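You operate a simulated robot arm through the tools that you are given. There is no shell and no other tool. Be economical: measure what you need, move in short steps, check, and stop when the job is done.

The job below is to be done with a simulated robot arm. You get a single attempt, and the scene is never put back.

JOB
Heat vessel 1 to about the heat on its programme sheet.
Fine: with the steam wheel; vent shut, pump on and trap open before the steam; steam wheel and trap shut after.

It is judged by the outcome, as a careful person would: the job done as asked, and still so three seconds after it is handed in. It fails if anything else is knocked over, pushed out of place, dropped, spilled or broken. Flat cloth is picked up by pressing the open fingertips on it (5 to 10 N) and closing them slowly along it; thin cloth reads only 2 to 8 mm in the jaws.

ROBOT AND FRAMES
A 7-joint arm with a two-finger parallel gripper, fixed in place. Base frame: the origin is at the foot of the arm, x ahead of it, y to its left, z up. Lengths are in m, angles in degrees, forces in N, time in s.
With the tool pointing down near the work surface it reaches from about 0.2 to 0.74 m from the base axis. Its first joint turns from -166.0 to 166.0 degrees. Payload 1.57 kg.
The TCP is the grasp point between the finger pads, 0.03 m short of the fingertips. In the tool frame z runs along the fingers and y along their closing line. The gripper opens to 0.11 m. The fingers are 0.024 m wide and 0.012 m thick; the gripper's body (0.048 by 0.112 m) begins 0.078 m behind the TCP.
Orientation is told as [roll, pitch, yaw] about the base's x, y, z axes, in that order, counted from this pose: with the fingers straight down and closing along the base's y, the tool's x points along the base's -x, its y along +y and its z along -z.

CONTROLS
- The arm moves only by the tool drive_tool. Its argument "plan" is a list of rows, each an object of numbers (a shift or turn left out is 0, a gripper value left out holds the last): "dx", "dy", "dz": the shift along the tool's x, y, z in m; "ax", "ay", "az": the turn, a rotation vector about the tool's x, y, z in rad; "fingers": the finger opening in m, from 0 to 0.11. In form: [{"dx": .., "dy": .., "dz": .., "ax": .., "ay": .., "az": .., "fingers": ..}, ...]. A call has 1 to 8 rows; each row shifts and turns the commanded pose from where the row before left it, along the tool's axes as they then stand. A row lasts 0.2 s, in which the tool goes at most 0.05 m and 8.6 degrees; a call with a longer step from one row to the next is refused whole, and so is a gripper value outside its range. A pose out of reach is approached as far as the arm can. The call stops where the force on the tool passes 40 N (or 10 N more than at its start, if that is more) or the arm is blocked; 0.2 s more then pass. Each finger travels about 0.045 m/s and halts on what it meets, pressing with about 40 N; the grip force reading is that of the motor and also rises with nothing between the fingers. The clock runs only during rows and for 0.2 s after the last one: add rows that do not move to give the fingers time. The reply holds the time, the measured pose of the TCP, the force on the tool along the base axes, the opening and the grip force, in the units named above and with some noise.
- Cameras (640 x 400 px; columns grow to the right, rows downward): "scene" is fixed at [0.4107, -0.6519, 1.4318]; the picture's right is [1.00, 0.07, 0.00], its down [0.04, -0.60, -0.80] and it looks along [-0.06, 0.80, -0.60] (base axes); focal length 214 px, centre (320, 200). "wrist" rides on the gripper at [0.07, 0.016, -0.141] in the tool frame; the picture's right is [-0.23, 0.97, 0.00], its down [-0.85, -0.20, -0.48] and it looks along [-0.47, -0.11, 0.88] (tool axes); focal length 222 px, centre (320, 200).
- camera(camera): a new picture of that camera. No time passes.
- lift_body(by): slides the trunk up (or, below 0, down) by that many m; the arm rides with it, the base frame stays. It gives what a move gives, with no picture.
- locate(camera, pixels): there is no depth. For up to 12 entries [column, row, z] of the newest picture of that camera ("zoom" is the newest enlarged one), the place [x, y] in the base frame at which the ray of that pixel passes the height z, good to about 0.002 m, but the place of the scene camera against the robot may be out by one fixed shift of up to 0.025 m in any direction. No time passes.
- inspect(camera, box): a new picture of the part [left, top, right, bottom] of that camera's present view, enlarged. No time passes.
- close_job(): hands the job in; it is judged then, once.

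Keep the steps short. Do not move on a guess: measure, check each grasp and each placing, and mend mistakes. In all there are 80 turns and 34 pictures (those below and enlarged ones count). Leave the gripper open and the arm clear of the work at the hand-in unless told otherwise, and finish with a single line.

The tools are called after ">>>" as name(argument=value, ...) on one line, values as JSON. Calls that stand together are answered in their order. drive_tool: Moves the arm, as the interface text tells. Its arguments: {"type":"object","properties":{"plan":{"type":"array","items":{"type":"object","properties":{"dx":{"type":"number"},"dy":{"type":"number"},"dz":{"type":"number"},"ax":{"type":"number"},"ay":{"type":"number"},"az":{"type":"number"},"fingers":{"type":"number"}}}}},"required":["plan"]} The other tools are called the same way: lift_body (by) slides the trunk up or down; camera (camera) takes a picture; locate (camera, pixels) gives the place at which the rays of pixels pass given heights; inspect (camera, box) takes an enlarged picture of a part of a camera's view; close_job () hands the job in.

At the start:

```text
t: 0.0
ee_pos: [0.3706, 0.3098, 1.3669]
ee_rot: [0.0, 0.0, -0.1]
contact_force: [0.2, -0.6, 0.3]
grip_width: 0.11
gripper_force: 0.1
trunk travel left (down, up): [-0.538, 0.052]
```

scene: 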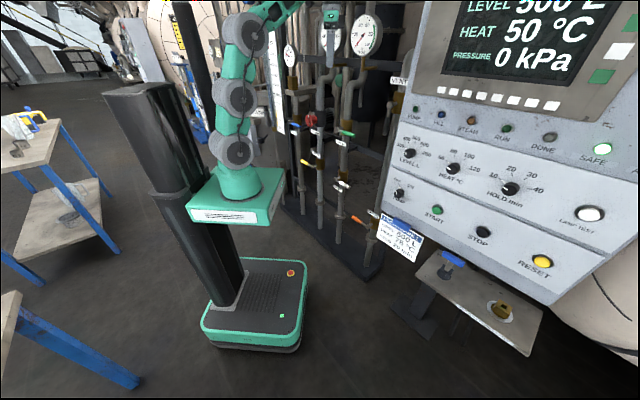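
wrist: 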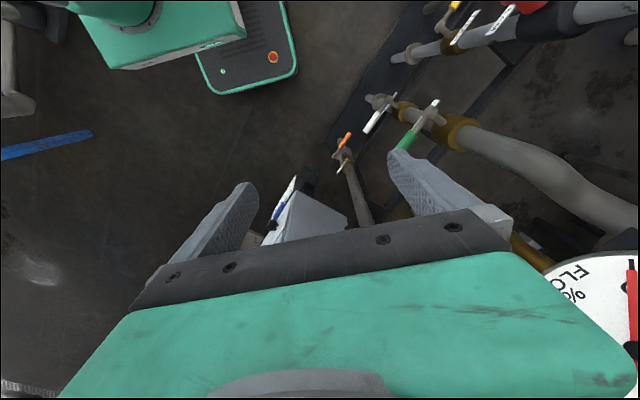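

I see a control panel at right, a programme sheet near (400,238), and a valve rack at centre (280-390, 50-250). I'll enlarge both to read labels.

>>> inspect(camera="scene", box=[270, 0, 430, 110])

>>> inspect(camera="scene", box=[270, 100, 430, 280])

>>> inspect(camera="scene", box=[370, 200, 450, 270])

>>> inspect(camera="scene", box=[380, 70, 640, 280])

```text
3.64 times, centred on (350, 55) of scene
```

zoom: 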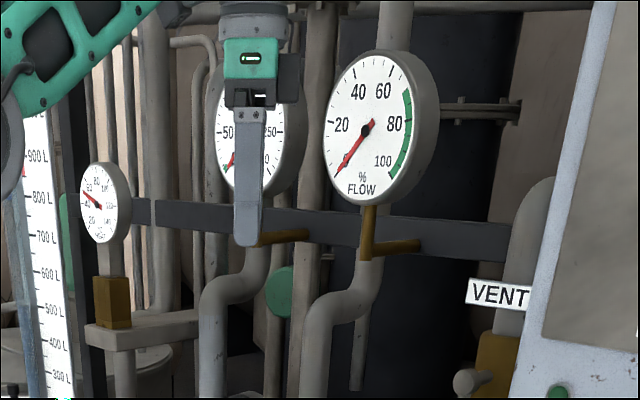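

```text
2.22 times, centred on (350, 190) of scene
```

zoom: 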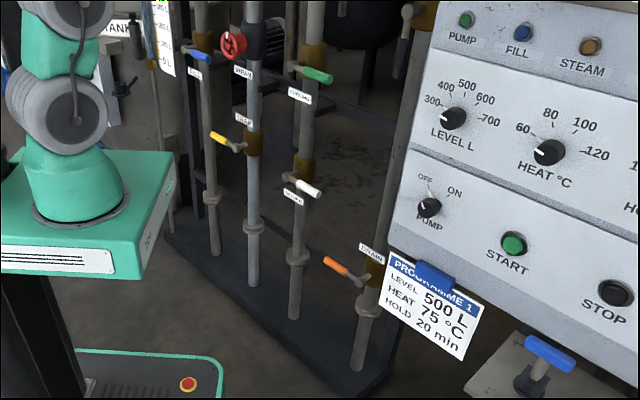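

```text
5.71 times, centred on (410, 235) of scene
```

zoom: 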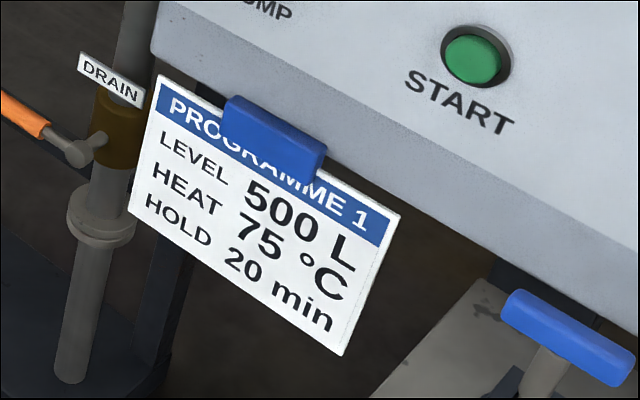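

```text
1.90 times, centred on (510, 175) of scene
```

zoom: 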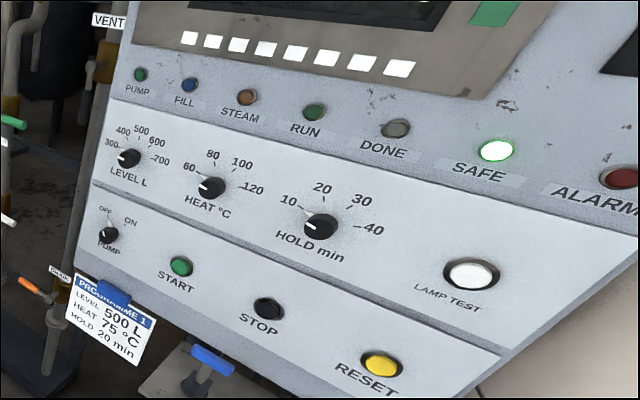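

Sheet says 75 °C; display shows 50 °C. Now I measure the pipe feet in the scene at z about 0.03 to get the rack's line, and enlarge the wrist view and the VENT.

>>> inspect(camera="scene", box=[375, 60, 455, 120])

>>> locate(camera="scene", pixels=[[302.7, 213.4, 0.05], [319.4, 228.3, 0.05], [338.3, 243, 0.05], [366.7, 266.6, 0.05]])

>>> inspect(camera="wrist", box=[320, 0, 640, 200])

```text
6.67 times, centred on (415, 90) of scene
```

zoom: 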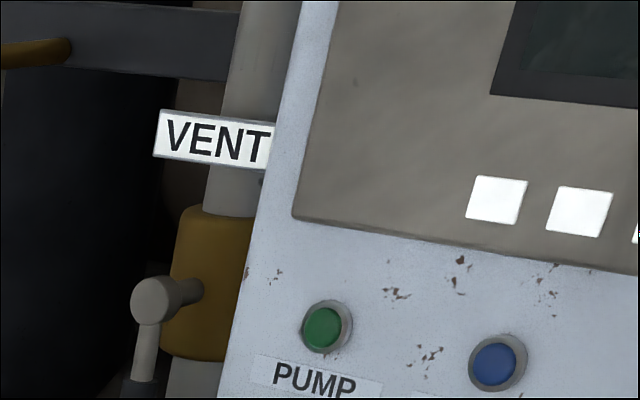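

```text
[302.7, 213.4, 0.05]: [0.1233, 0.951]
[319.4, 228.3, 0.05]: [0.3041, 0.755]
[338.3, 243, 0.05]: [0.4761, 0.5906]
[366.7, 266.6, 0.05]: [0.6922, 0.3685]
```

```text
2.00 times, centred on (480, 100) of wrist
```

zoom: 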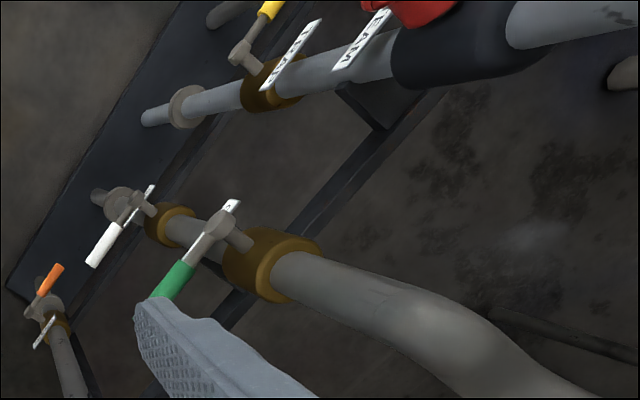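

Vent lever hangs along its pipe, so it is open; trap lever is across its pipe, so shut. The rack runs at 45 degrees, facing the robot (normal about [-0.7,-0.7,0]). I tilt the tool toward the rack in place to see it better.

>>> drive_tool(plan=[{"ax": -0.1, "ay": -0.1}, {"ax": -0.1, "ay": -0.1}, {"ax": -0.1, "ay": -0.1}, {"ax": -0.1, "ay": -0.1}, {"ax": -0.1, "ay": -0.1}, {"ax": -0.1, "ay": -0.1}, {"ax": -0.1, "ay": -0.1}, {"ax": -0.1, "ay": -0.1}])

>>> camera(camera="wrist")

```text
t: 1.8
ee_pos: [0.3699, 0.3083, 1.3677]
ee_rot: [56.6, -39.9, -22.1]
contact_force: [-0.3, 0.4, -0.4]
grip_width: 0.1098
gripper_force: 0.0
trunk travel left (down, up): [-0.538, 0.052]
```

```text
25 pictures are left
```

wrist: 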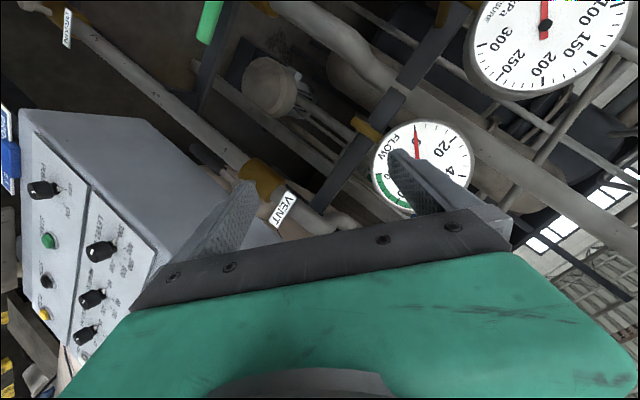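

The tilt works; the view is rolled over. I roll the tool about its own axis to bring the camera on top, drawing back a little.

>>> drive_tool(plan=[{"az": 0.147, "dz": -0.01}, {"az": 0.147, "dz": -0.01}, {"az": 0.147, "dz": -0.01}, {"az": 0.147, "dz": -0.01}, {"az": 0.147}, {"az": 0.147}, {"az": 0.147}, {"az": 0.147}])

>>> drive_tool(plan=[{"az": 0.147}, {"az": 0.147}, {"az": 0.147}, {"az": 0.147}, {"az": 0.147}, {"az": 0.147}, {"az": 0.147}, {"az": 0.147}])

>>> camera(camera="wrist")

```text
t: 3.6
ee_pos: [0.3444, 0.2827, 1.3837]
ee_rot: [63.0, 20.2, -54.9]
contact_force: [-0.2, -0.7, 0.2]
grip_width: 0.1102
gripper_force: 0.1
trunk travel left (down, up): [-0.538, 0.052]
```

```text
t: 5.4
ee_pos: [0.3459, 0.2881, 1.3802]
ee_rot: [15.6, 63.9, -118.3]
contact_force: [-0.2, -0.4, -0.5]
grip_width: 0.1099
gripper_force: 0.0
out of reach, approached as far as the arm can: row 8
trunk travel left (down, up): [-0.538, 0.052]
```

```text
24 pictures are left
```

wrist: 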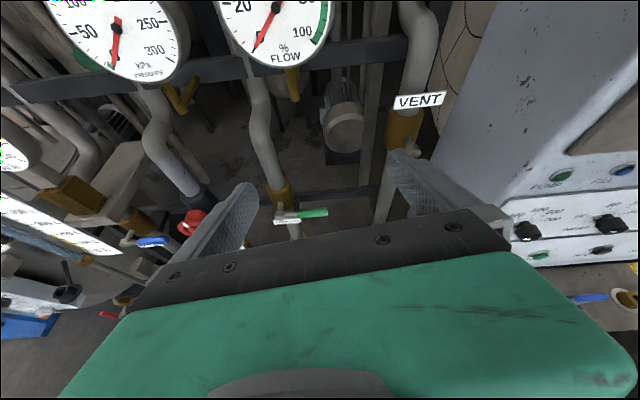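

Good view with the camera on top (a joint limit is near). The open finger hides the vent lever, so I close the fingers and look again.

>>> drive_tool(plan=[{"az": -0.1, "fingers": 0.0}, {}, {}, {}, {}, {}, {}])

>>> camera(camera="wrist")

>>> inspect(camera="wrist", box=[340, 80, 480, 230])

```text
t: 7.0
ee_pos: [0.3467, 0.2888, 1.3796]
ee_rot: [26.1, 61.7, -106.4]
contact_force: [0.0, -0.6, 0.4]
grip_width: 0.0
gripper_force: 18.5
trunk travel left (down, up): [-0.538, 0.052]
```

```text
23 pictures are left
```

wrist: 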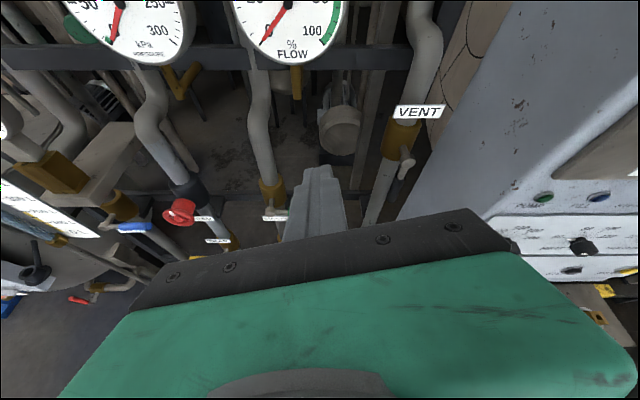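

```text
2.67 times, centred on (410, 155) of wrist
```

zoom: 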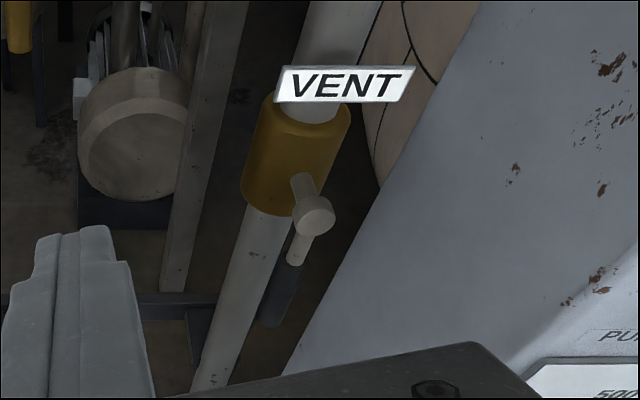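

Vent lever clearly hangs down from its hub (wrist (408,161), tip about (393,200)); scene hub at (389.5,105). Triangulate.

>>> locate(camera="wrist", pixels=[[408, 160.6, 1.2], [408, 160.6, 1.1], [408, 160.6, 1.0], [393, 200, 1.1], [393, 200, 1.0], [180, 212, 1.1], [180, 212, 1.0], [180, 212, 0.9], [583, 245, 1.1], [583, 245, 1.0], [571, 270, 1.1], [571, 270, 1.0]])

>>> locate(camera="scene", pixels=[[389.5, 105, 1.2], [389.5, 105, 1.1], [389.5, 105, 1.0], [311, 119, 1.1], [311, 119, 1.0], [311, 119, 0.9], [399, 193, 1.1], [399, 193, 1.0], [399, 193, 0.9], [303, 160, 0.9], [303, 160, 0.8], [303, 160, 0.7]])

```text
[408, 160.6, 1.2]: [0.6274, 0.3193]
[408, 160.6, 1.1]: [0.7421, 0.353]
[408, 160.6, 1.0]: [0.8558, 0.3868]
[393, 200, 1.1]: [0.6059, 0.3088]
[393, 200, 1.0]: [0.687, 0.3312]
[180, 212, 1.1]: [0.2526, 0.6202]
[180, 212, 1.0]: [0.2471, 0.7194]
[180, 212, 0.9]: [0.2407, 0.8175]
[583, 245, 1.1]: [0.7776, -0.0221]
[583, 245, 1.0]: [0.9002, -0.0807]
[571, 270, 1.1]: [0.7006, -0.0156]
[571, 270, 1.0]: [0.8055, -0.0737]
```

```text
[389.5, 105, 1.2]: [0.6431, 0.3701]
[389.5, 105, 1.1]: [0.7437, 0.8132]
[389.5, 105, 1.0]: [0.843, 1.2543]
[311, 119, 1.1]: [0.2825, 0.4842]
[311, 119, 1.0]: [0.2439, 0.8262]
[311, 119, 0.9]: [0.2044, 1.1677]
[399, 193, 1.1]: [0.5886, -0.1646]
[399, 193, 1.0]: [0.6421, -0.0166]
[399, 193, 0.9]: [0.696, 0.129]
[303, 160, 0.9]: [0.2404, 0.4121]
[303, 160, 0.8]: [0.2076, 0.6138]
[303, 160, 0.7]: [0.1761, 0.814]
```

Wrist triangulation: vent hub about (0.613, 0.315, 1.212), lever hanging to z≈1.10; steam wheel about (0.25, 0.675, 1.045). The panel's left edge is near (0.61, 0.16), so I turn the tool level, heading 30°, rolled on its side (slim toward the panel) before approaching.

>>> drive_tool(plan=[{"ax": -0.0534, "ay": 0.008, "az": -0.1253}, {"ax": -0.0534, "ay": 0.008, "az": -0.1253}, {"ax": -0.0534, "ay": 0.008, "az": -0.1253}, {"ax": -0.0534, "ay": 0.008, "az": -0.1253}, {"ax": -0.0534, "ay": 0.008, "az": -0.1253}, {"ax": -0.0534, "ay": 0.008, "az": -0.1253}, {"ax": -0.0534, "ay": 0.008, "az": -0.1253}, {"ax": -0.0534, "ay": 0.008, "az": -0.1253}])

>>> drive_tool(plan=[{"ax": -0.0534, "ay": 0.008, "az": -0.1253}, {"ax": -0.0534, "ay": 0.008, "az": -0.1253}, {}])

>>> camera(camera="wrist")

```text
t: 8.8
ee_pos: [0.3443, 0.2869, 1.3817]
ee_rot: [83.8, 14.1, -62.0]
contact_force: [0.9, -0.9, -0.8]
grip_width: 0.0
gripper_force: 21.9
trunk travel left (down, up): [-0.538, 0.052]
```

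```text
t: 9.6
ee_pos: [0.3451, 0.2871, 1.3811]
ee_rot: [90.1, -0.2, -60.3]
contact_force: [-0.2, -1.0, 0.2]
grip_width: 0.0
gripper_force: 21.6
trunk travel left (down, up): [-0.538, 0.052]
```

```text
21 pictures are left
```

wrist: 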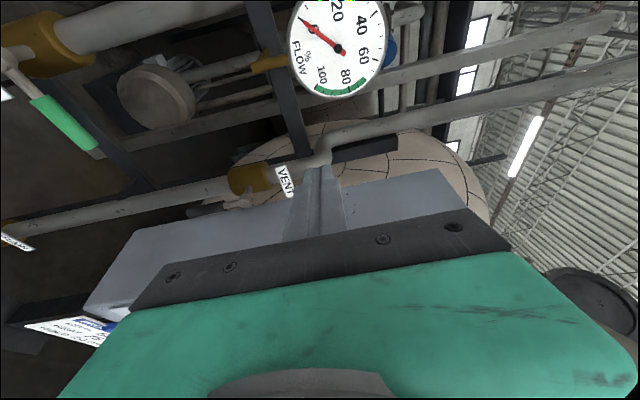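

Orientation is as planned (image right = up, image top = left). I'll refine the vent hub with this view.

>>> inspect(camera="wrist", box=[170, 140, 310, 230])

```text
4.44 times, centred on (240, 185) of wrist
```

zoom: 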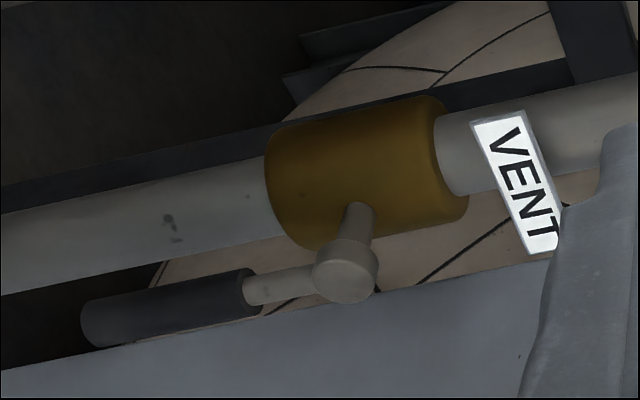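

Lever hub zoom (345,272), tip (85,322), grip inner end (245,290).

>>> locate(camera="zoom", pixels=[[345, 272, 1.22], [345, 272, 1.21], [345, 272, 1.2], [85, 322, 1.14], [85, 322, 1.12], [85, 322, 1.1], [245, 290, 1.18]])

```text
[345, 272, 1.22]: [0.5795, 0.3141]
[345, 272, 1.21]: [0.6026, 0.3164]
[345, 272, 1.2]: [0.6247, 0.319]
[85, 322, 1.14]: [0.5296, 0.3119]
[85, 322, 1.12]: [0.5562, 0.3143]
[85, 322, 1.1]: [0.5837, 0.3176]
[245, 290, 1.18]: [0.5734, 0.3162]
```

Vent lever line is at about (0.625, 0.319), z 1.20 down to about 1.08. I go down and right while still back, then look from the scene before going in.

>>> drive_tool(plan=[{"dx": -0.0245, "dy": -0.0433}, {"dx": -0.0245, "dy": -0.0433}, {"dx": -0.0245, "dy": -0.0433}, {"dx": -0.0245, "dy": -0.0433}, {"dx": -0.0245, "dy": -0.0433}, {"dx": -0.0245, "dy": -0.0433}, {}])

>>> camera(camera="wrist")

```text
t: 10.8
ee_pos: [0.3078, 0.3039, 1.1725]
ee_rot: [89.2, -0.2, -37.8]
contact_force: [0.3, -0.4, 0.3]
grip_width: 0.0
gripper_force: 21.8
trunk travel left (down, up): [-0.538, 0.052]
stopped in row 5: the arm was blocked; the commanded pose is now the measured one
```

```text
19 pictures are left
```

wrist: 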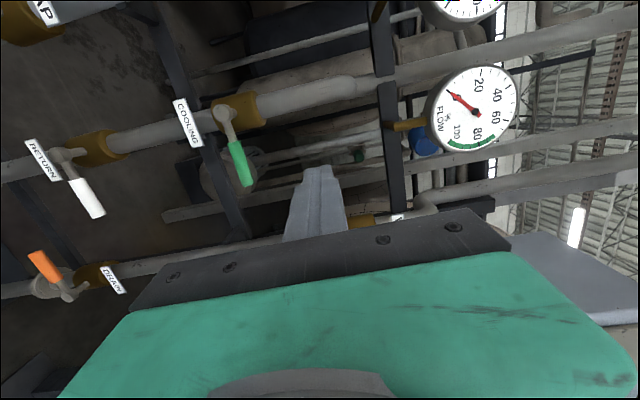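

The arm met a joint limit folded in close (no contact force). I go up again, turn back to heading 30°, and travel out and right before descending.

>>> drive_tool(plan=[{"dy": 0.045}, {"dy": 0.045}, {"dy": 0.04, "ay": -0.131}, {"ay": -0.131, "dz": 0.03}, {"ay": -0.131, "dz": 0.03}, {"dz": 0.03, "dx": -0.03}, {"dz": 0.03, "dx": -0.03}, {"dz": 0.02, "dx": -0.035}])

```text
t: 12.6
ee_pos: [0.471, 0.3008, 1.3065]
ee_rot: [89.5, -0.5, -60.7]
contact_force: [-0.5, -0.5, 0.9]
grip_width: 0.0
gripper_force: 21.7
trunk travel left (down, up): [-0.538, 0.052]
```

Now (0.471,0.301,1.307), heading 30°. Slide right 0.096 then down in steps.

>>> drive_tool(plan=[{"dx": -0.048}, {"dx": -0.048}, {"dy": -0.045}, {"dy": -0.045}, {"dy": -0.045}, {"dy": -0.045}, {}])

>>> camera(camera="wrist")

```text
t: 14.2
ee_pos: [0.5165, 0.2123, 1.1231]
ee_rot: [89.5, -0.4, -60.6]
contact_force: [0.5, -0.2, -0.2]
grip_width: 0.0
gripper_force: 21.4
trunk travel left (down, up): [-0.538, 0.052]
```

```text
18 pictures are left
```

wrist: 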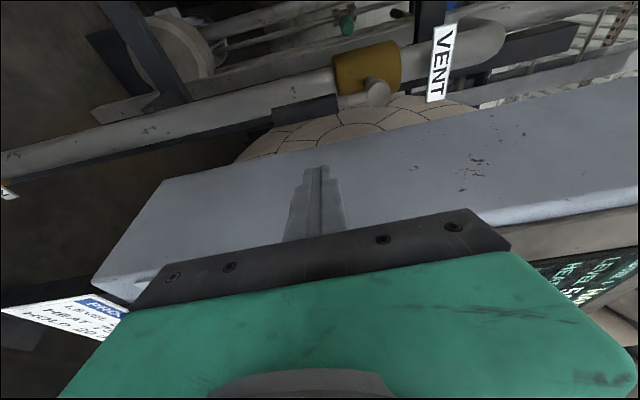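

Reached, and the lever is visible above the fingers in the picture (hub (378,93), tip about (275,115)), i.e. to the left of them. Measure again.

>>> locate(camera="wrist", pixels=[[378, 93, 1.22], [378, 93, 1.21], [378, 93, 1.2], [378, 93, 1.19], [275, 115, 1.12], [275, 115, 1.1], [275, 115, 1.08]])

```text
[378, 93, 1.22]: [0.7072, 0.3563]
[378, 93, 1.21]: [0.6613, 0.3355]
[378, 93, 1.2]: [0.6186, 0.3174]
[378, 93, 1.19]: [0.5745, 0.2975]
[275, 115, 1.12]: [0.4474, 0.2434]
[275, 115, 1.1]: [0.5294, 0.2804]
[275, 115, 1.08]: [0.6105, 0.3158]
```

Hub (0.619,0.318,1.20), tip z≈1.08. Fingers are 4 cm right of it. Go forward 0.123 beside the lever.

>>> drive_tool(plan=[{"dz": 0.041}, {"dz": 0.041}, {"dz": 0.041}, {}])

>>> camera(camera="wrist")

```text
t: 15.2
ee_pos: [0.6255, 0.2736, 1.1233]
ee_rot: [89.5, -0.4, -60.6]
contact_force: [0.5, 0.0, 0.7]
grip_width: 0.0001
gripper_force: 21.3
trunk travel left (down, up): [-0.538, 0.052]
```

```text
17 pictures are left
```

wrist: 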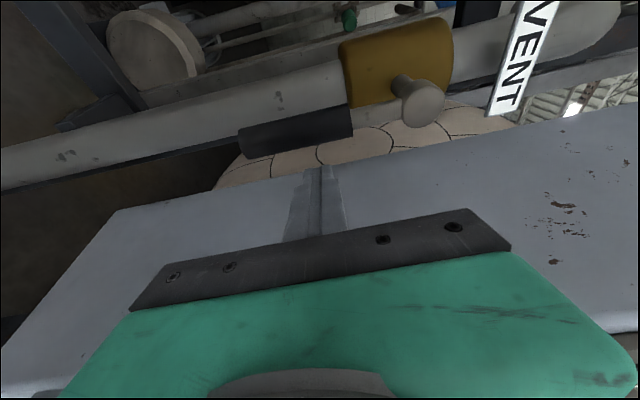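

Clear beside the lever. Push left gently 0.05 (lateral contact expected after about 2 cm), watching the force.

>>> drive_tool(plan=[{"dx": 0.015, "dz": -0.004}, {"dx": 0.015, "dz": -0.004}, {"dx": 0.012, "dz": -0.003}, {"dx": 0.012, "dz": -0.003}])

>>> inspect(camera="wrist", box=[180, 0, 500, 200])

```text
t: 16.2
ee_pos: [0.5866, 0.3124, 1.1266]
ee_rot: [89.6, -0.4, -60.6]
contact_force: [1.6, -9.0, 1.5]
grip_width: 0.0001
gripper_force: 22.0
trunk travel left (down, up): [-0.538, 0.052]
```

```text
2.00 times, centred on (340, 100) of wrist
```

zoom: 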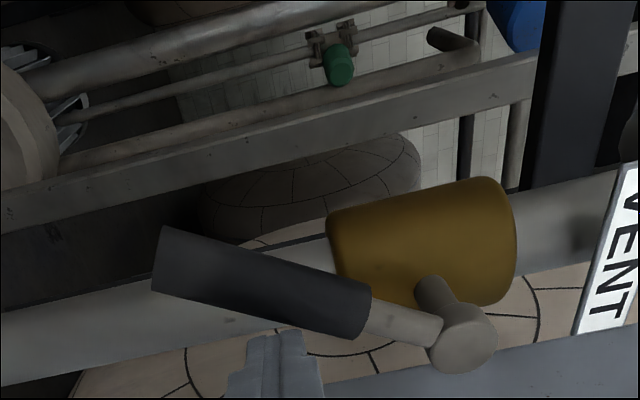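

The lever follows left at about 9 N. Continue along the arc up to horizontal.

>>> drive_tool(plan=[{"dx": 0.013, "dz": -0.0035, "dy": 0.0045}, {"dx": 0.013, "dz": -0.0035, "dy": 0.006}, {"dx": 0.013, "dz": -0.0035, "dy": 0.0075}, {"dx": 0.008, "dz": -0.0022, "dy": 0.01}, {"dx": 0.006, "dz": -0.0016, "dy": 0.011}, {"dx": 0.003, "dz": -0.0008, "dy": 0.011}, {}])

>>> inspect(camera="wrist", box=[180, 0, 500, 200])

```text
t: 17.8
ee_pos: [0.5453, 0.3558, 1.1734]
ee_rot: [89.4, -0.4, -60.5]
contact_force: [2.5, -4.3, -4.5]
grip_width: 0.0002
gripper_force: 21.5
trunk travel left (down, up): [-0.538, 0.052]
```

```text
2.00 times, centred on (340, 100) of wrist
```

zoom: 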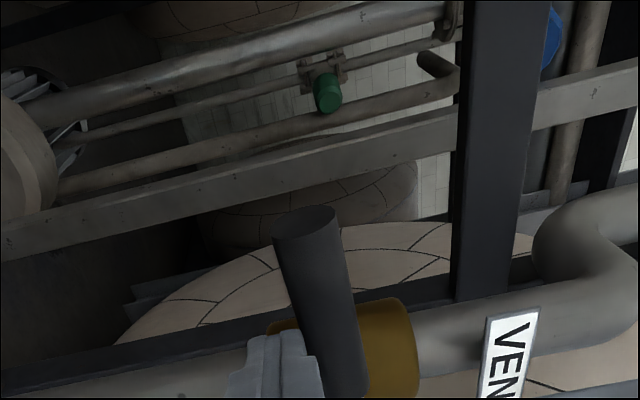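

Nearly horizontal. Push a little further up until the stop gives a force rise.

>>> drive_tool(plan=[{"dy": 0.005}, {"dy": 0.005}, {"dy": 0.004}, {"dy": 0.004}, {}])

```text
t: 19.1
ee_pos: [0.5432, 0.3551, 1.1791]
ee_rot: [88.0, -0.7, -60.7]
contact_force: [-1.6, -0.2, -7.1]
grip_width: 0.0
gripper_force: 21.6
trunk travel left (down, up): [-0.538, 0.052]
stopped in row 5: the force on the tool passed its limit (the readings are from after the stop); the commanded pose is now the measured one
```

Hit the end stop: vent is shut. I back off downward slightly, then straight out, and check from the scene.

>>> drive_tool(plan=[{"dy": -0.02}, {"dz": -0.04}, {"dz": -0.04}, {"dz": -0.03}, {}])

>>> camera(camera="wrist")

```text
t: 20.3
ee_pos: [0.4466, 0.2996, 1.1638]
ee_rot: [88.5, -0.7, -60.6]
contact_force: [-0.1, -0.6, 1.2]
grip_width: 0.0
gripper_force: 21.8
trunk travel left (down, up): [-0.538, 0.052]
```

```text
14 pictures are left
```

wrist: 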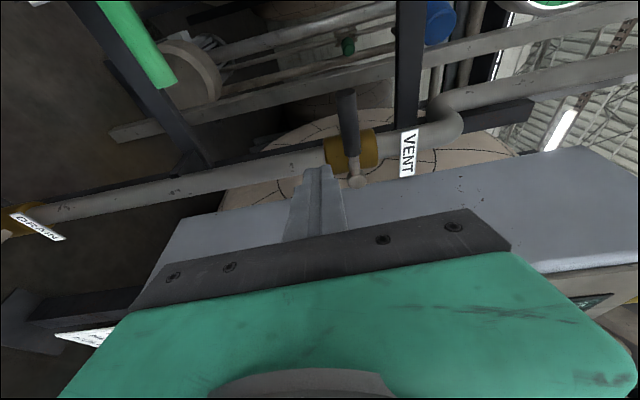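

Vent lever is now across its pipe: shut. Next the pump knob on the panel, estimated near (0.67,0.10,0.92). I turn toward heading 0° and move in front of the panel for a look.

>>> drive_tool(plan=[{"ay": -0.131, "dx": -0.03}, {"ay": -0.131, "dx": -0.03}, {"ay": -0.131, "dx": -0.03}, {"ay": -0.131, "dx": -0.03}, {"dx": -0.025, "dz": -0.01, "dy": -0.03}, {"dx": -0.025, "dz": -0.01, "dy": -0.03}, {"dx": -0.025, "dz": -0.01, "dy": -0.03}, {}])

>>> camera(camera="wrist")

```text
t: 22.1
ee_pos: [0.4493, 0.109, 1.0798]
ee_rot: [88.9, -1.4, -90.8]
contact_force: [0.7, -0.5, 0.0]
grip_width: 0.0
gripper_force: 21.7
trunk travel left (down, up): [-0.538, 0.052]
```

```text
13 pictures are left
```

wrist: 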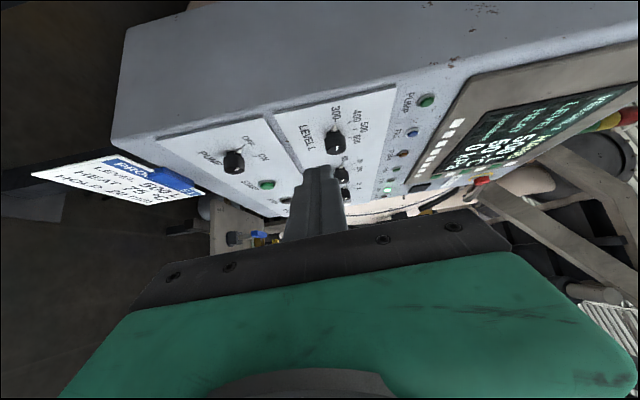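

Triangulating knob and lamp pairs gives: pump knob ≈ (0.664, 0.083, 0.921), panel face vertical with axis along (0.71,0.71,0). I enlarge the pump knob in the scene to read pointer and marks.

>>> inspect(camera="scene", box=[382, 170, 430, 205])

>>> inspect(camera="wrist", box=[190, 110, 300, 200])

```text
11.43 times, centred on (406, 188) of scene
```

zoom: 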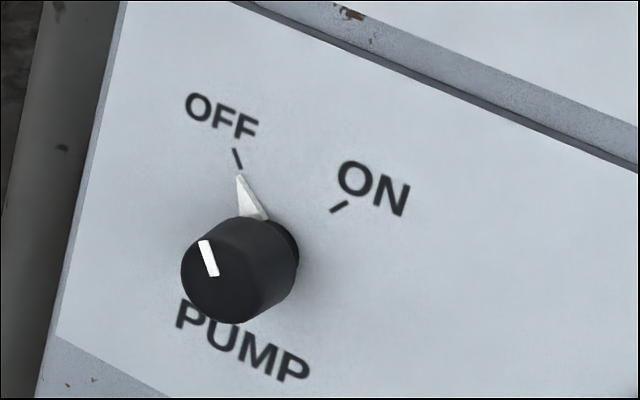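

```text
4.44 times, centred on (245, 155) of wrist
```

zoom: 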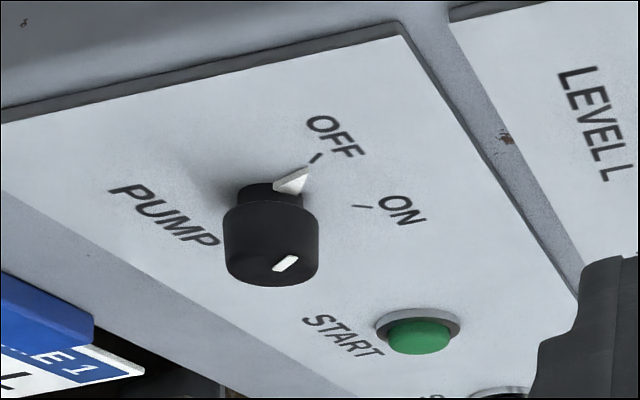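

Pointer at OFF (up-left); ON is clockwise to the up-right. I turn the tool to heading 45°, lower to z≈0.921, open fingers, and slide in front of the knob, fingers above and below.

>>> drive_tool(plan=[{"ay": 0.131, "dy": -0.0265, "fingers": 0.08}, {"ay": 0.131, "dy": -0.0265}, {"ay": 0.131, "dy": -0.0265}, {"ay": 0.131, "dy": -0.0265}, {"ay": 0.131, "dy": -0.0265}, {"ay": 0.131, "dy": -0.0265}, {"dx": -0.04}, {"dx": -0.04}])

>>> drive_tool(plan=[{"dx": -0.045}, {"dx": -0.045}, {}, {}])

>>> camera(camera="wrist")

```text
t: 23.9
ee_pos: [0.4681, 0.1639, 0.9253]
ee_rot: [88.5, 0.2, -46.5]
contact_force: [0.9, -0.2, 0.3]
grip_width: 0.0801
gripper_force: 0.0
out of reach, approached as far as the arm can: row 5, 6, 7, 8
trunk travel left (down, up): [-0.538, 0.052]
```

```text
t: 24.9
ee_pos: [0.5092, 0.1748, 0.9275]
ee_rot: [88.4, 0.3, -46.9]
contact_force: [0.1, 0.0, 1.1]
grip_width: 0.0799
gripper_force: 0.2
out of reach, approached as far as the arm can: row 1, 2
trunk travel left (down, up): [-0.538, 0.052]
```

```text
10 pictures are left
```

wrist: 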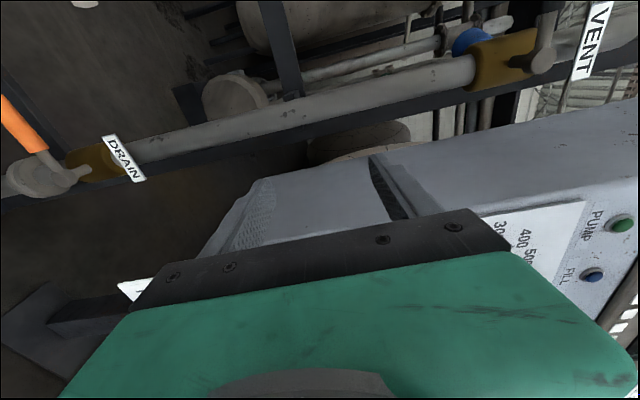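

That pose is beyond a wrist limit at heading 45°. Since fingers above and below the knob grip it at any heading, I'll use a heading of about 13° instead, then turn about the knob's axis. First turn back and read.

>>> drive_tool(plan=[{"ay": -0.131, "dz": -0.01}, {"ay": -0.131, "dz": -0.01}, {"ay": -0.131, "dz": -0.01}, {"ay": -0.131, "dz": -0.01}, {}])

```text
t: 26.1
ee_pos: [0.4773, 0.1596, 0.9158]
ee_rot: [87.8, -0.9, -70.5]
contact_force: [0.8, 0.1, 0.2]
grip_width: 0.0798
gripper_force: 0.1
out of reach, approached as far as the arm can: row 4
trunk travel left (down, up): [-0.538, 0.052]
```

I lift a little (folded limits seem tied to being low and close) and read the pose.

>>> drive_tool(plan=[{"dy": 0.04}, {"dy": 0.04}, {}])

```text
t: 26.9
ee_pos: [0.483, 0.1618, 0.9968]
ee_rot: [87.7, -1.0, -70.6]
contact_force: [-1.0, 0.1, -0.8]
grip_width: 0.0801
gripper_force: 0.1
trunk travel left (down, up): [-0.538, 0.052]
```

Command tracks the measured pose. Move right/out to the pre-grasp spot at z≈1.0, then down to 0.921.

>>> drive_tool(plan=[{"ay": -0.08}, {"dx": -0.031, "dz": 0.0135}, {"dx": -0.031, "dz": 0.0135}, {"dx": -0.031, "dz": 0.0135}, {"dx": -0.031, "dz": 0.0135}, {"dy": -0.038}, {"dy": -0.038}, {}])

>>> camera(camera="wrist")

```text
t: 28.7
ee_pos: [0.5616, 0.0523, 0.9199]
ee_rot: [87.9, -1.2, -75.2]
contact_force: [0.0, 0.5, 0.3]
grip_width: 0.0801
gripper_force: 0.0
trunk travel left (down, up): [-0.538, 0.052]
```

```text
9 pictures are left
```

wrist: 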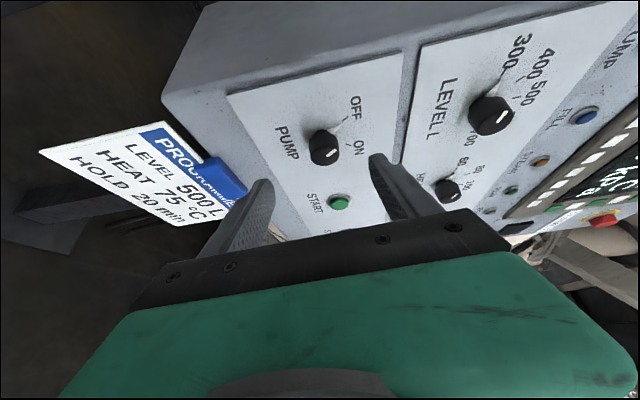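

Knob front at (323,147), fingers straddle at tips (262,185)/(385,160). Compute where its ray passes the knob height.

>>> locate(camera="wrist", pixels=[[322, 148, 0.93], [322, 148, 0.925], [322, 148, 0.92], [322, 148, 0.915], [322, 148, 0.91], [330, 139, 0.92], [330, 139, 0.91]])

```text
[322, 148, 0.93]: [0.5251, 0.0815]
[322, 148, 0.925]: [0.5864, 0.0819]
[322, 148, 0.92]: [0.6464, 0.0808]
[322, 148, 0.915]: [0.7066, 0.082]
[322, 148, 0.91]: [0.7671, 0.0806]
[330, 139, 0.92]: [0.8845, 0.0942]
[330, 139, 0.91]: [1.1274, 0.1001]
```

Ray agrees with (0.664,0.082,0.919). Advance 0.086 over the knob with a 4 mm rise to offset tilt, then close.

>>> drive_tool(plan=[{"dz": 0.03, "dx": 0.003, "dy": 0.003}, {"dz": 0.03}, {"dz": 0.016}, {"dz": 0.01}, {}])

>>> camera(camera="wrist")

```text
t: 29.9
ee_pos: [0.6454, 0.0784, 0.9195]
ee_rot: [87.8, -1.1, -75.2]
contact_force: [0.3, -0.3, 0.0]
grip_width: 0.0801
gripper_force: 0.1
trunk travel left (down, up): [-0.538, 0.052]
```

```text
8 pictures are left
```

wrist: 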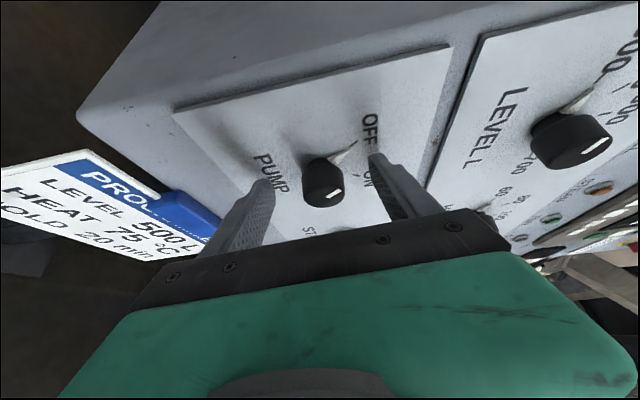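

Knob sits between the pads, no contact. Close slowly on it.

>>> drive_tool(plan=[{"fingers": 0.015}, {}, {}, {}, {}])

```text
t: 31.1
ee_pos: [0.6456, 0.0791, 0.9201]
ee_rot: [88.1, -1.0, -75.1]
contact_force: [0.8, 1.1, 6.3]
grip_width: 0.0348
gripper_force: 35.6
trunk travel left (down, up): [-0.538, 0.052]
```

Gripped at 35 mm. Now turn clockwise about the knob's axis by about 60° (tool rotation vector along (0.50,0,0.865)), with the small matching shift.

>>> drive_tool(plan=[{"ax": 0.0676, "az": 0.1168, "dy": 0.0014}, {"ax": 0.0676, "az": 0.1168, "dy": 0.0014}, {"ax": 0.0676, "az": 0.1168, "dy": 0.0014}, {"ax": 0.0676, "az": 0.1168, "dy": 0.0014}, {"ax": 0.0676, "az": 0.1168, "dy": 0.0014}, {"ax": 0.0676, "az": 0.1168, "dy": 0.0014}, {"ax": 0.0676, "az": 0.1168, "dy": 0.0014}, {"ax": 0.0676, "az": 0.1168, "dy": 0.0014}])

>>> inspect(camera="scene", box=[380, 0, 640, 220])

```text
t: 32.9
ee_pos: [0.65, 0.0739, 0.9341]
ee_rot: [45.1, 48.1, -97.5]
contact_force: [14.5, -2.6, 24.8]
grip_width: 0.0342
gripper_force: 41.4
trunk travel left (down, up): [-0.538, 0.052]
```

```text
1.82 times, centred on (510, 110) of scene
```

zoom: 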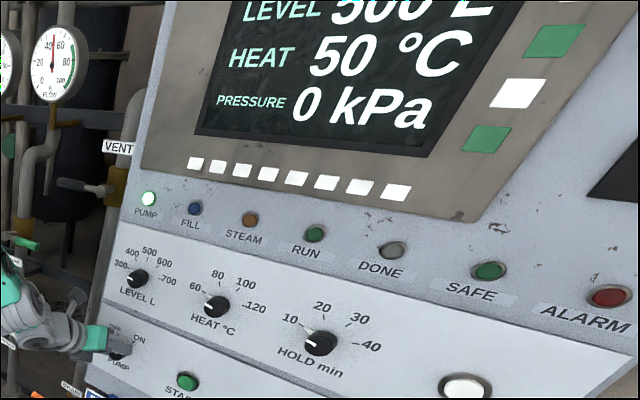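

PUMP lamp is lit and FLOW rose to about 50 %: pump is on. Release the knob, back straight out, and unwind the turn.

>>> drive_tool(plan=[{"fingers": 0.08}, {}, {}, {"dz": -0.03}, {"dz": -0.03}, {"dz": -0.03}])

>>> drive_tool(plan=[{"ax": -0.0676, "az": -0.1168, "fingers": 0.0}, {"ax": -0.0676, "az": -0.1168}, {"ax": -0.0676, "az": -0.1168}, {"ax": -0.0676, "az": -0.1168}, {"ax": -0.0676, "az": -0.1168}, {"ax": -0.0676, "az": -0.1168}, {"ax": -0.0676, "az": -0.1168}, {"ax": -0.0676, "az": -0.1168}])

```text
t: 34.3
ee_pos: [0.5792, 0.0353, 0.9738]
ee_rot: [44.4, 47.9, -97.8]
contact_force: [0.4, -0.5, -0.1]
grip_width: 0.0801
gripper_force: 0.0
trunk travel left (down, up): [-0.538, 0.052]
```

```text
t: 36.1
ee_pos: [0.5802, 0.0368, 0.972]
ee_rot: [87.9, -1.2, -75.2]
contact_force: [0.4, -0.3, -0.3]
grip_width: 0.0
gripper_force: 21.7
trunk travel left (down, up): [-0.538, 0.052]
```

Now swing round the base at radius ~0.54 toward the trap/steam side, rising slightly.

>>> drive_tool(plan=[{"dz": -0.04}, {"ay": 0.088, "dx": 0.047, "dy": 0.012}, {"ay": 0.088, "dx": 0.047, "dy": 0.012}, {"ay": 0.088, "dx": 0.047, "dy": 0.012}, {"ay": 0.088, "dx": 0.047, "dy": 0.012}, {"ay": 0.088, "dx": 0.047, "dy": 0.012}, {"ay": 0.088, "dx": 0.047, "dy": 0.012}, {"ay": 0.088, "dx": 0.047, "dy": 0.012}])

```text
t: 37.9
ee_pos: [0.3809, 0.3084, 1.0546]
ee_rot: [87.6, 0.3, -39.9]
contact_force: [-0.2, 0.0, -0.8]
grip_width: 0.0002
gripper_force: 21.1
trunk travel left (down, up): [-0.538, 0.052]
```

Continue swinging left, slightly outward.

>>> drive_tool(plan=[{"ay": 0.06, "dx": 0.044, "dz": 0.014}, {"ay": 0.06, "dx": 0.044, "dz": 0.014}, {"ay": 0.06, "dx": 0.044, "dz": 0.014}, {"ay": 0.04, "dx": 0.044, "dz": 0.014}, {"dx": 0.044, "dz": 0.014}, {}])

>>> lift_body(by=-0.2)

>>> camera(camera="wrist")

```text
t: 39.3
ee_pos: [0.2427, 0.4706, 1.046]
ee_rot: [88.0, 0.8, -27.2]
contact_force: [0.4, 0.1, -0.4]
grip_width: 0.0
gripper_force: 21.1
out of reach, approached as far as the arm can: row 5
trunk travel left (down, up): [-0.538, 0.052]
```

```text
t: 41.5
ee_pos: [0.243, 0.4703, 0.8469]
ee_rot: [88.2, 0.9, -27.3]
contact_force: [-0.5, -0.2, 0.6]
grip_width: 0.0
gripper_force: 21.3
trunk travel left (down, up): [-0.338, 0.252]
```

```text
6 pictures are left
```

wrist: 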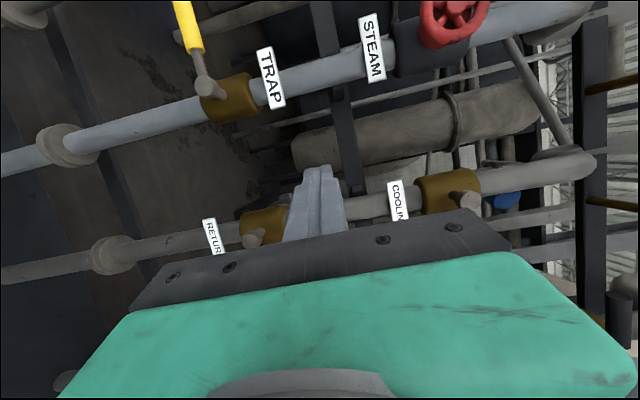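

Trap hub at wrist (208,85), lever toward (183,5); steam wheel centre near (452,18). Get rays for both.

>>> locate(camera="wrist", pixels=[[208, 85, 0.75], [208, 85, 0.72], [208, 85, 0.7], [208, 85, 0.68], [191, 30, 0.72], [191, 30, 0.7], [191, 30, 0.68], [452, 18, 1.03], [452, 18, 1.05], [452, 18, 1.07]])

>>> locate(camera="scene", pixels=[[312.6, 166, 0.75], [312.6, 166, 0.72], [312.6, 166, 0.7], [312.6, 166, 0.68], [301.8, 161, 0.72], [301.8, 161, 0.7]])

```text
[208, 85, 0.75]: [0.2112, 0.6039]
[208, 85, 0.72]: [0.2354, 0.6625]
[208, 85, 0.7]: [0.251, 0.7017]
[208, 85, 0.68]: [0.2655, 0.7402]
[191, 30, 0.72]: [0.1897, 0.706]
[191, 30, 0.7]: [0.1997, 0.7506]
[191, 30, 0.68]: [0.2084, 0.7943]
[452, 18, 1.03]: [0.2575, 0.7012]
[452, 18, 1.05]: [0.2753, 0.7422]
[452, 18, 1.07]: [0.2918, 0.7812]
```

```text
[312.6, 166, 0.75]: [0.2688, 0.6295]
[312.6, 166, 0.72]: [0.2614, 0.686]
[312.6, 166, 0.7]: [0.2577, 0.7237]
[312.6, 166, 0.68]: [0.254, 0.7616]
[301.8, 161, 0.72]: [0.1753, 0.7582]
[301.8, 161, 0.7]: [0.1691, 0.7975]
```

Trap hub ≈ (0.249,0.700,0.70), lever horizontal to the left; wheel centre ≈ (0.251,0.69,1.026). I bring closed fingers left and down so they're above the lever grip, then forward.

>>> drive_tool(plan=[{"dx": 0.034, "dy": -0.019}, {"dx": 0.034, "dy": -0.019}, {"dx": 0.034, "dy": -0.019}, {"dx": 0.034, "dy": -0.019}, {"dx": 0.034, "dy": -0.019}, {}])

```text
t: 42.9
ee_pos: [0.1041, 0.5175, 0.7509]
ee_rot: [88.0, 0.9, -27.2]
contact_force: [0.0, -0.1, 0.5]
grip_width: 0.0
gripper_force: 20.9
out of reach, approached as far as the arm can: row 3, 4, 5
trunk travel left (down, up): [-0.338, 0.252]
```

Slightly short due to fold limit; remaining is forward 0.233, left 0.026. Advance.

>>> drive_tool(plan=[{"dz": 0.045, "dx": 0.005, "dy": 0.002}, {"dz": 0.045, "dx": 0.005, "dy": 0.002}, {"dz": 0.045, "dx": 0.005, "dy": 0.002}, {"dz": 0.045, "dx": 0.005, "dy": 0.002}, {"dz": 0.045, "dx": 0.005, "dy": 0.001}, {}])

```text
t: 44.3
ee_pos: [0.1366, 0.54, 0.7197]
ee_rot: [88.1, 0.9, -27.2]
contact_force: [0.2, 0.2, -0.8]
grip_width: 0.0
gripper_force: 21.0
out of reach, approached as far as the arm can: row 1, 2, 3, 4, 5
trunk travel left (down, up): [-0.338, 0.252]
```

Too low and close again for this arm. I rise 0.15, extend at that height, then lower with the trunk.

>>> drive_tool(plan=[{"dy": 0.05}, {"dy": 0.05}, {"dy": 0.045}, {"dz": 0.048, "dx": 0.01}, {"dz": 0.048, "dx": 0.01}, {"dz": 0.048, "dx": 0.01}, {"dz": 0.046, "dx": 0.012}, {}])

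```text
t: 46.1
ee_pos: [0.16, 0.5212, 0.7734]
ee_rot: [88.2, 0.9, -27.2]
contact_force: [-0.4, -0.4, -1.1]
grip_width: 0.0
gripper_force: 20.9
out of reach, approached as far as the arm can: row 1, 2, 3, 4, 5, 6, 7
trunk travel left (down, up): [-0.338, 0.252]
```

Still limited. I test whether rolling the tool (camera toward the top) frees the joint.

>>> drive_tool(plan=[{"az": 0.14}, {"az": 0.14}, {"az": 0.14}, {"az": 0.14}, {"dz": 0.03}, {"dz": 0.03}])

```text
t: 47.5
ee_pos: [0.1605, 0.5206, 0.772]
ee_rot: [87.7, 33.0, -28.5]
contact_force: [0.1, 0.2, -0.2]
grip_width: 0.0002
gripper_force: 21.7
out of reach, approached as far as the arm can: row 5, 6
trunk travel left (down, up): [-0.338, 0.252]
```

Rolling works, translation doesn't. I take a scene picture to see the arm's posture.

>>> camera(camera="scene")

```text
5 pictures are left
```

scene: 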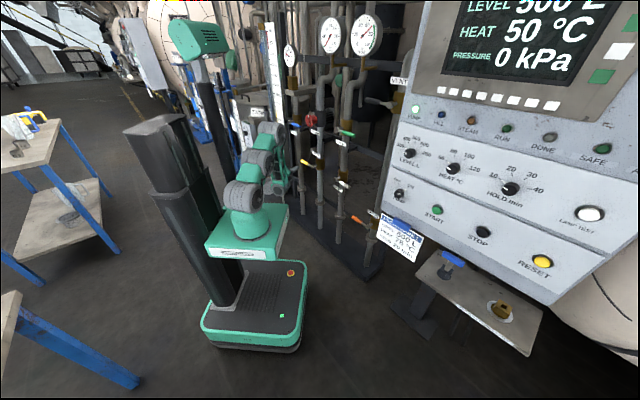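

I test turning heading left toward radial (now az ≈ 73°, heading ≈ 62°) and then moving forward. After the 32° roll, world-up is a mix of tool x and y, so I first unroll.

>>> drive_tool(plan=[{"az": -0.14}, {"az": -0.14}, {"az": -0.14}, {"az": -0.14}, {"ay": 0.12}, {"ay": 0.12}, {"dz": 0.03}, {"dz": 0.03}])

```text
t: 49.3
ee_pos: [0.1718, 0.5595, 0.7665]
ee_rot: [88.3, 1.4, -13.5]
contact_force: [-0.9, -0.7, -0.8]
grip_width: 0.0
gripper_force: 21.0
out of reach, approached as far as the arm can: row 8
trunk travel left (down, up): [-0.338, 0.252]
```

Turning left helps: it's a wrist limit worse when the hand is low relative to the trunk. I lower the trunk and raise the hand in turn.

>>> lift_body(by=-0.15)

>>> drive_tool(plan=[{"dy": 0.04}, {"dy": 0.04}, {"dy": 0.04}, {"dy": 0.04}, {}])

```text
t: 51.1
ee_pos: [0.1723, 0.5595, 0.616]
ee_rot: [88.3, 1.4, -13.5]
contact_force: [-0.3, -0.6, 0.2]
grip_width: 0.0
gripper_force: 21.3
trunk travel left (down, up): [-0.188, 0.402]
```

```text
t: 52.3
ee_pos: [0.172, 0.5194, 0.6819]
ee_rot: [88.3, 1.4, -13.5]
contact_force: [0.2, -0.5, -0.3]
grip_width: 0.0
gripper_force: 21.6
out of reach, approached as far as the arm can: row 1, 2, 3, 4
trunk travel left (down, up): [-0.188, 0.402]
```

Try more left heading, then forward/up.

>>> drive_tool(plan=[{"ay": 0.13}, {"ay": 0.13}, {"ay": 0.13}, {"dy": 0.03}, {"dy": 0.03}, {"dy": 0.03}, {}])

```text
t: 53.9
ee_pos: [0.1732, 0.5221, 0.7707]
ee_rot: [88.9, 1.9, 9.0]
contact_force: [0.5, 0.6, 0.1]
grip_width: 0.0002
gripper_force: 21.3
trunk travel left (down, up): [-0.188, 0.402]
```

That freed it (heading 99°, hand raised). Extend forward/up now, then turn right gradually to see the range.

>>> drive_tool(plan=[{"dz": 0.04, "dy": 0.01}, {"dz": 0.03, "dy": 0.01}, {"ay": -0.12}, {"ay": -0.12}, {"ay": -0.12}, {"ay": -0.12}, {}])

```text
t: 55.5
ee_pos: [0.1636, 0.5907, 0.7861]
ee_rot: [88.3, 1.1, -18.8]
contact_force: [-0.5, -0.2, -0.7]
grip_width: 0.0001
gripper_force: 21.7
trunk travel left (down, up): [-0.188, 0.402]
```

Free now: heading 71°, z 0.786, above the lever height. Advance 0.146 over the lever grip.

>>> drive_tool(plan=[{"dz": 0.0365, "dx": 0.0055}, {"dz": 0.0365, "dx": 0.0055}, {"dz": 0.0365, "dx": 0.0055}, {"dz": 0.0365, "dx": 0.0055}, {}])

```text
t: 56.7
ee_pos: [0.191, 0.7362, 0.7817]
ee_rot: [88.1, 1.1, -18.7]
contact_force: [-0.1, -0.6, 0.5]
grip_width: 0.0
gripper_force: 20.8
trunk travel left (down, up): [-0.188, 0.402]
```

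In place exactly. Lower to the lever and press gently to test the turning direction (down).

>>> drive_tool(plan=[{"dy": -0.03}, {"dy": -0.025}, {"dy": -0.012}, {"dy": -0.01}, {"dy": -0.008}])

```text
t: 57.9
ee_pos: [0.1887, 0.7334, 0.6985]
ee_rot: [88.2, 1.1, -18.7]
contact_force: [1.9, 0.5, 3.8]
grip_width: 0.0001
gripper_force: 21.4
trunk travel left (down, up): [-0.188, 0.402]
```

It yields downward (about 4 N). Follow the arc down and right until it hangs vertical.

>>> drive_tool(plan=[{"dx": -0.004, "dz": -0.002, "dy": -0.017}, {"dx": -0.004, "dz": -0.002, "dy": -0.017}, {"dx": -0.0097, "dz": -0.0047, "dy": -0.0122}, {"dx": -0.0097, "dz": -0.0047, "dy": -0.0122}, {"dx": -0.0105, "dz": -0.0051, "dy": -0.0058}, {"dx": -0.0105, "dz": -0.0051, "dy": -0.0058}, {"dx": -0.005, "dz": -0.0024, "dy": -0.001}, {}])

```text
t: 59.7
ee_pos: [0.2246, 0.6929, 0.6287]
ee_rot: [88.3, 1.2, -18.3]
contact_force: [-26.3, 22.3, 0.1]
grip_width: 0.0002
gripper_force: 21.1
trunk travel left (down, up): [-0.188, 0.402]
```

A firm 34 N at the stop: trap lever is vertical. Ease off left, back out, and rise toward the steam wheel height.

>>> drive_tool(plan=[{"dx": 0.015}, {"dz": -0.045}, {"dz": -0.045}, {"dz": -0.04}, {"dy": 0.045}, {"dy": 0.045}, {"dy": 0.045}, {"dy": 0.045}])

>>> drive_tool(plan=[{"dy": 0.045}, {"dy": 0.045}, {"dy": 0.045}, {"dy": 0.045}, {"dy": 0.04, "fingers": 0.11}, {"ay": -0.1}, {"ay": -0.1}, {}])

```text
t: 61.5
ee_pos: [0.1775, 0.5737, 0.8127]
ee_rot: [88.2, 1.2, -18.7]
contact_force: [0.7, 0.5, 0.1]
grip_width: 0.0001
gripper_force: 21.2
trunk travel left (down, up): [-0.188, 0.402]
```

```text
t: 63.3
ee_pos: [0.1839, 0.582, 1.0336]
ee_rot: [88.0, 0.9, -30.2]
contact_force: [-1.0, 0.5, 0.0]
grip_width: 0.0861
gripper_force: 0.1
trunk travel left (down, up): [-0.188, 0.402]
```

Heading 60°, z 1.03. Turn the rest to 45° and line up with the wheel axis, then look.

>>> drive_tool(plan=[{"ay": -0.09}, {"ay": -0.09}, {"ay": -0.085}, {"dx": 0.025}, {}])

>>> camera(camera="wrist")

```text
t: 64.5
ee_pos: [0.1664, 0.5991, 1.0319]
ee_rot: [87.9, 0.3, -45.4]
contact_force: [1.5, 0.6, -0.4]
grip_width: 0.1101
gripper_force: 0.0
trunk travel left (down, up): [-0.188, 0.402]
```

```text
4 pictures are left
```

wrist: 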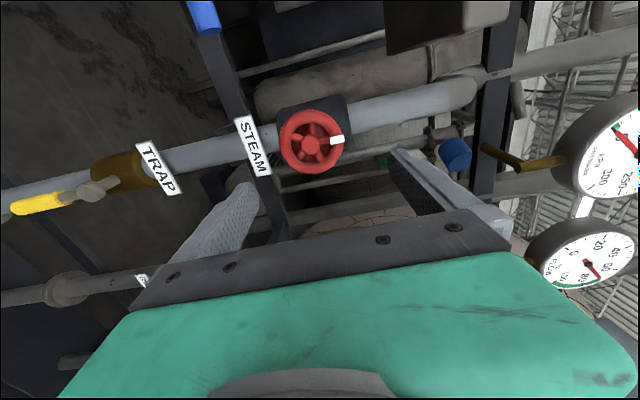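

Trap lever hangs down along its pipe: open. Wheel centre at (311,140), white mark at the top (337,140). Get its ray and the rim edges.

>>> locate(camera="wrist", pixels=[[311, 140, 1.04], [311, 140, 1.03], [311, 140, 1.02], [311, 140, 1.01], [278, 148, 0.99], [278, 148, 0.98], [344, 134, 1.06], [311, 173, 1.03], [309, 107, 1.03]])

```text
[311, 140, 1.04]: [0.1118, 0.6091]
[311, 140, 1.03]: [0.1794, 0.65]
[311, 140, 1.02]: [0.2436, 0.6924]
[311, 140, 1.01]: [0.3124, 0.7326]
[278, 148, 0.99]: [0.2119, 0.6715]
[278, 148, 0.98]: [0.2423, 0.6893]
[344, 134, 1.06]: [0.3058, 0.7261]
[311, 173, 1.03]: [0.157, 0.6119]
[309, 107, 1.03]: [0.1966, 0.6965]
```

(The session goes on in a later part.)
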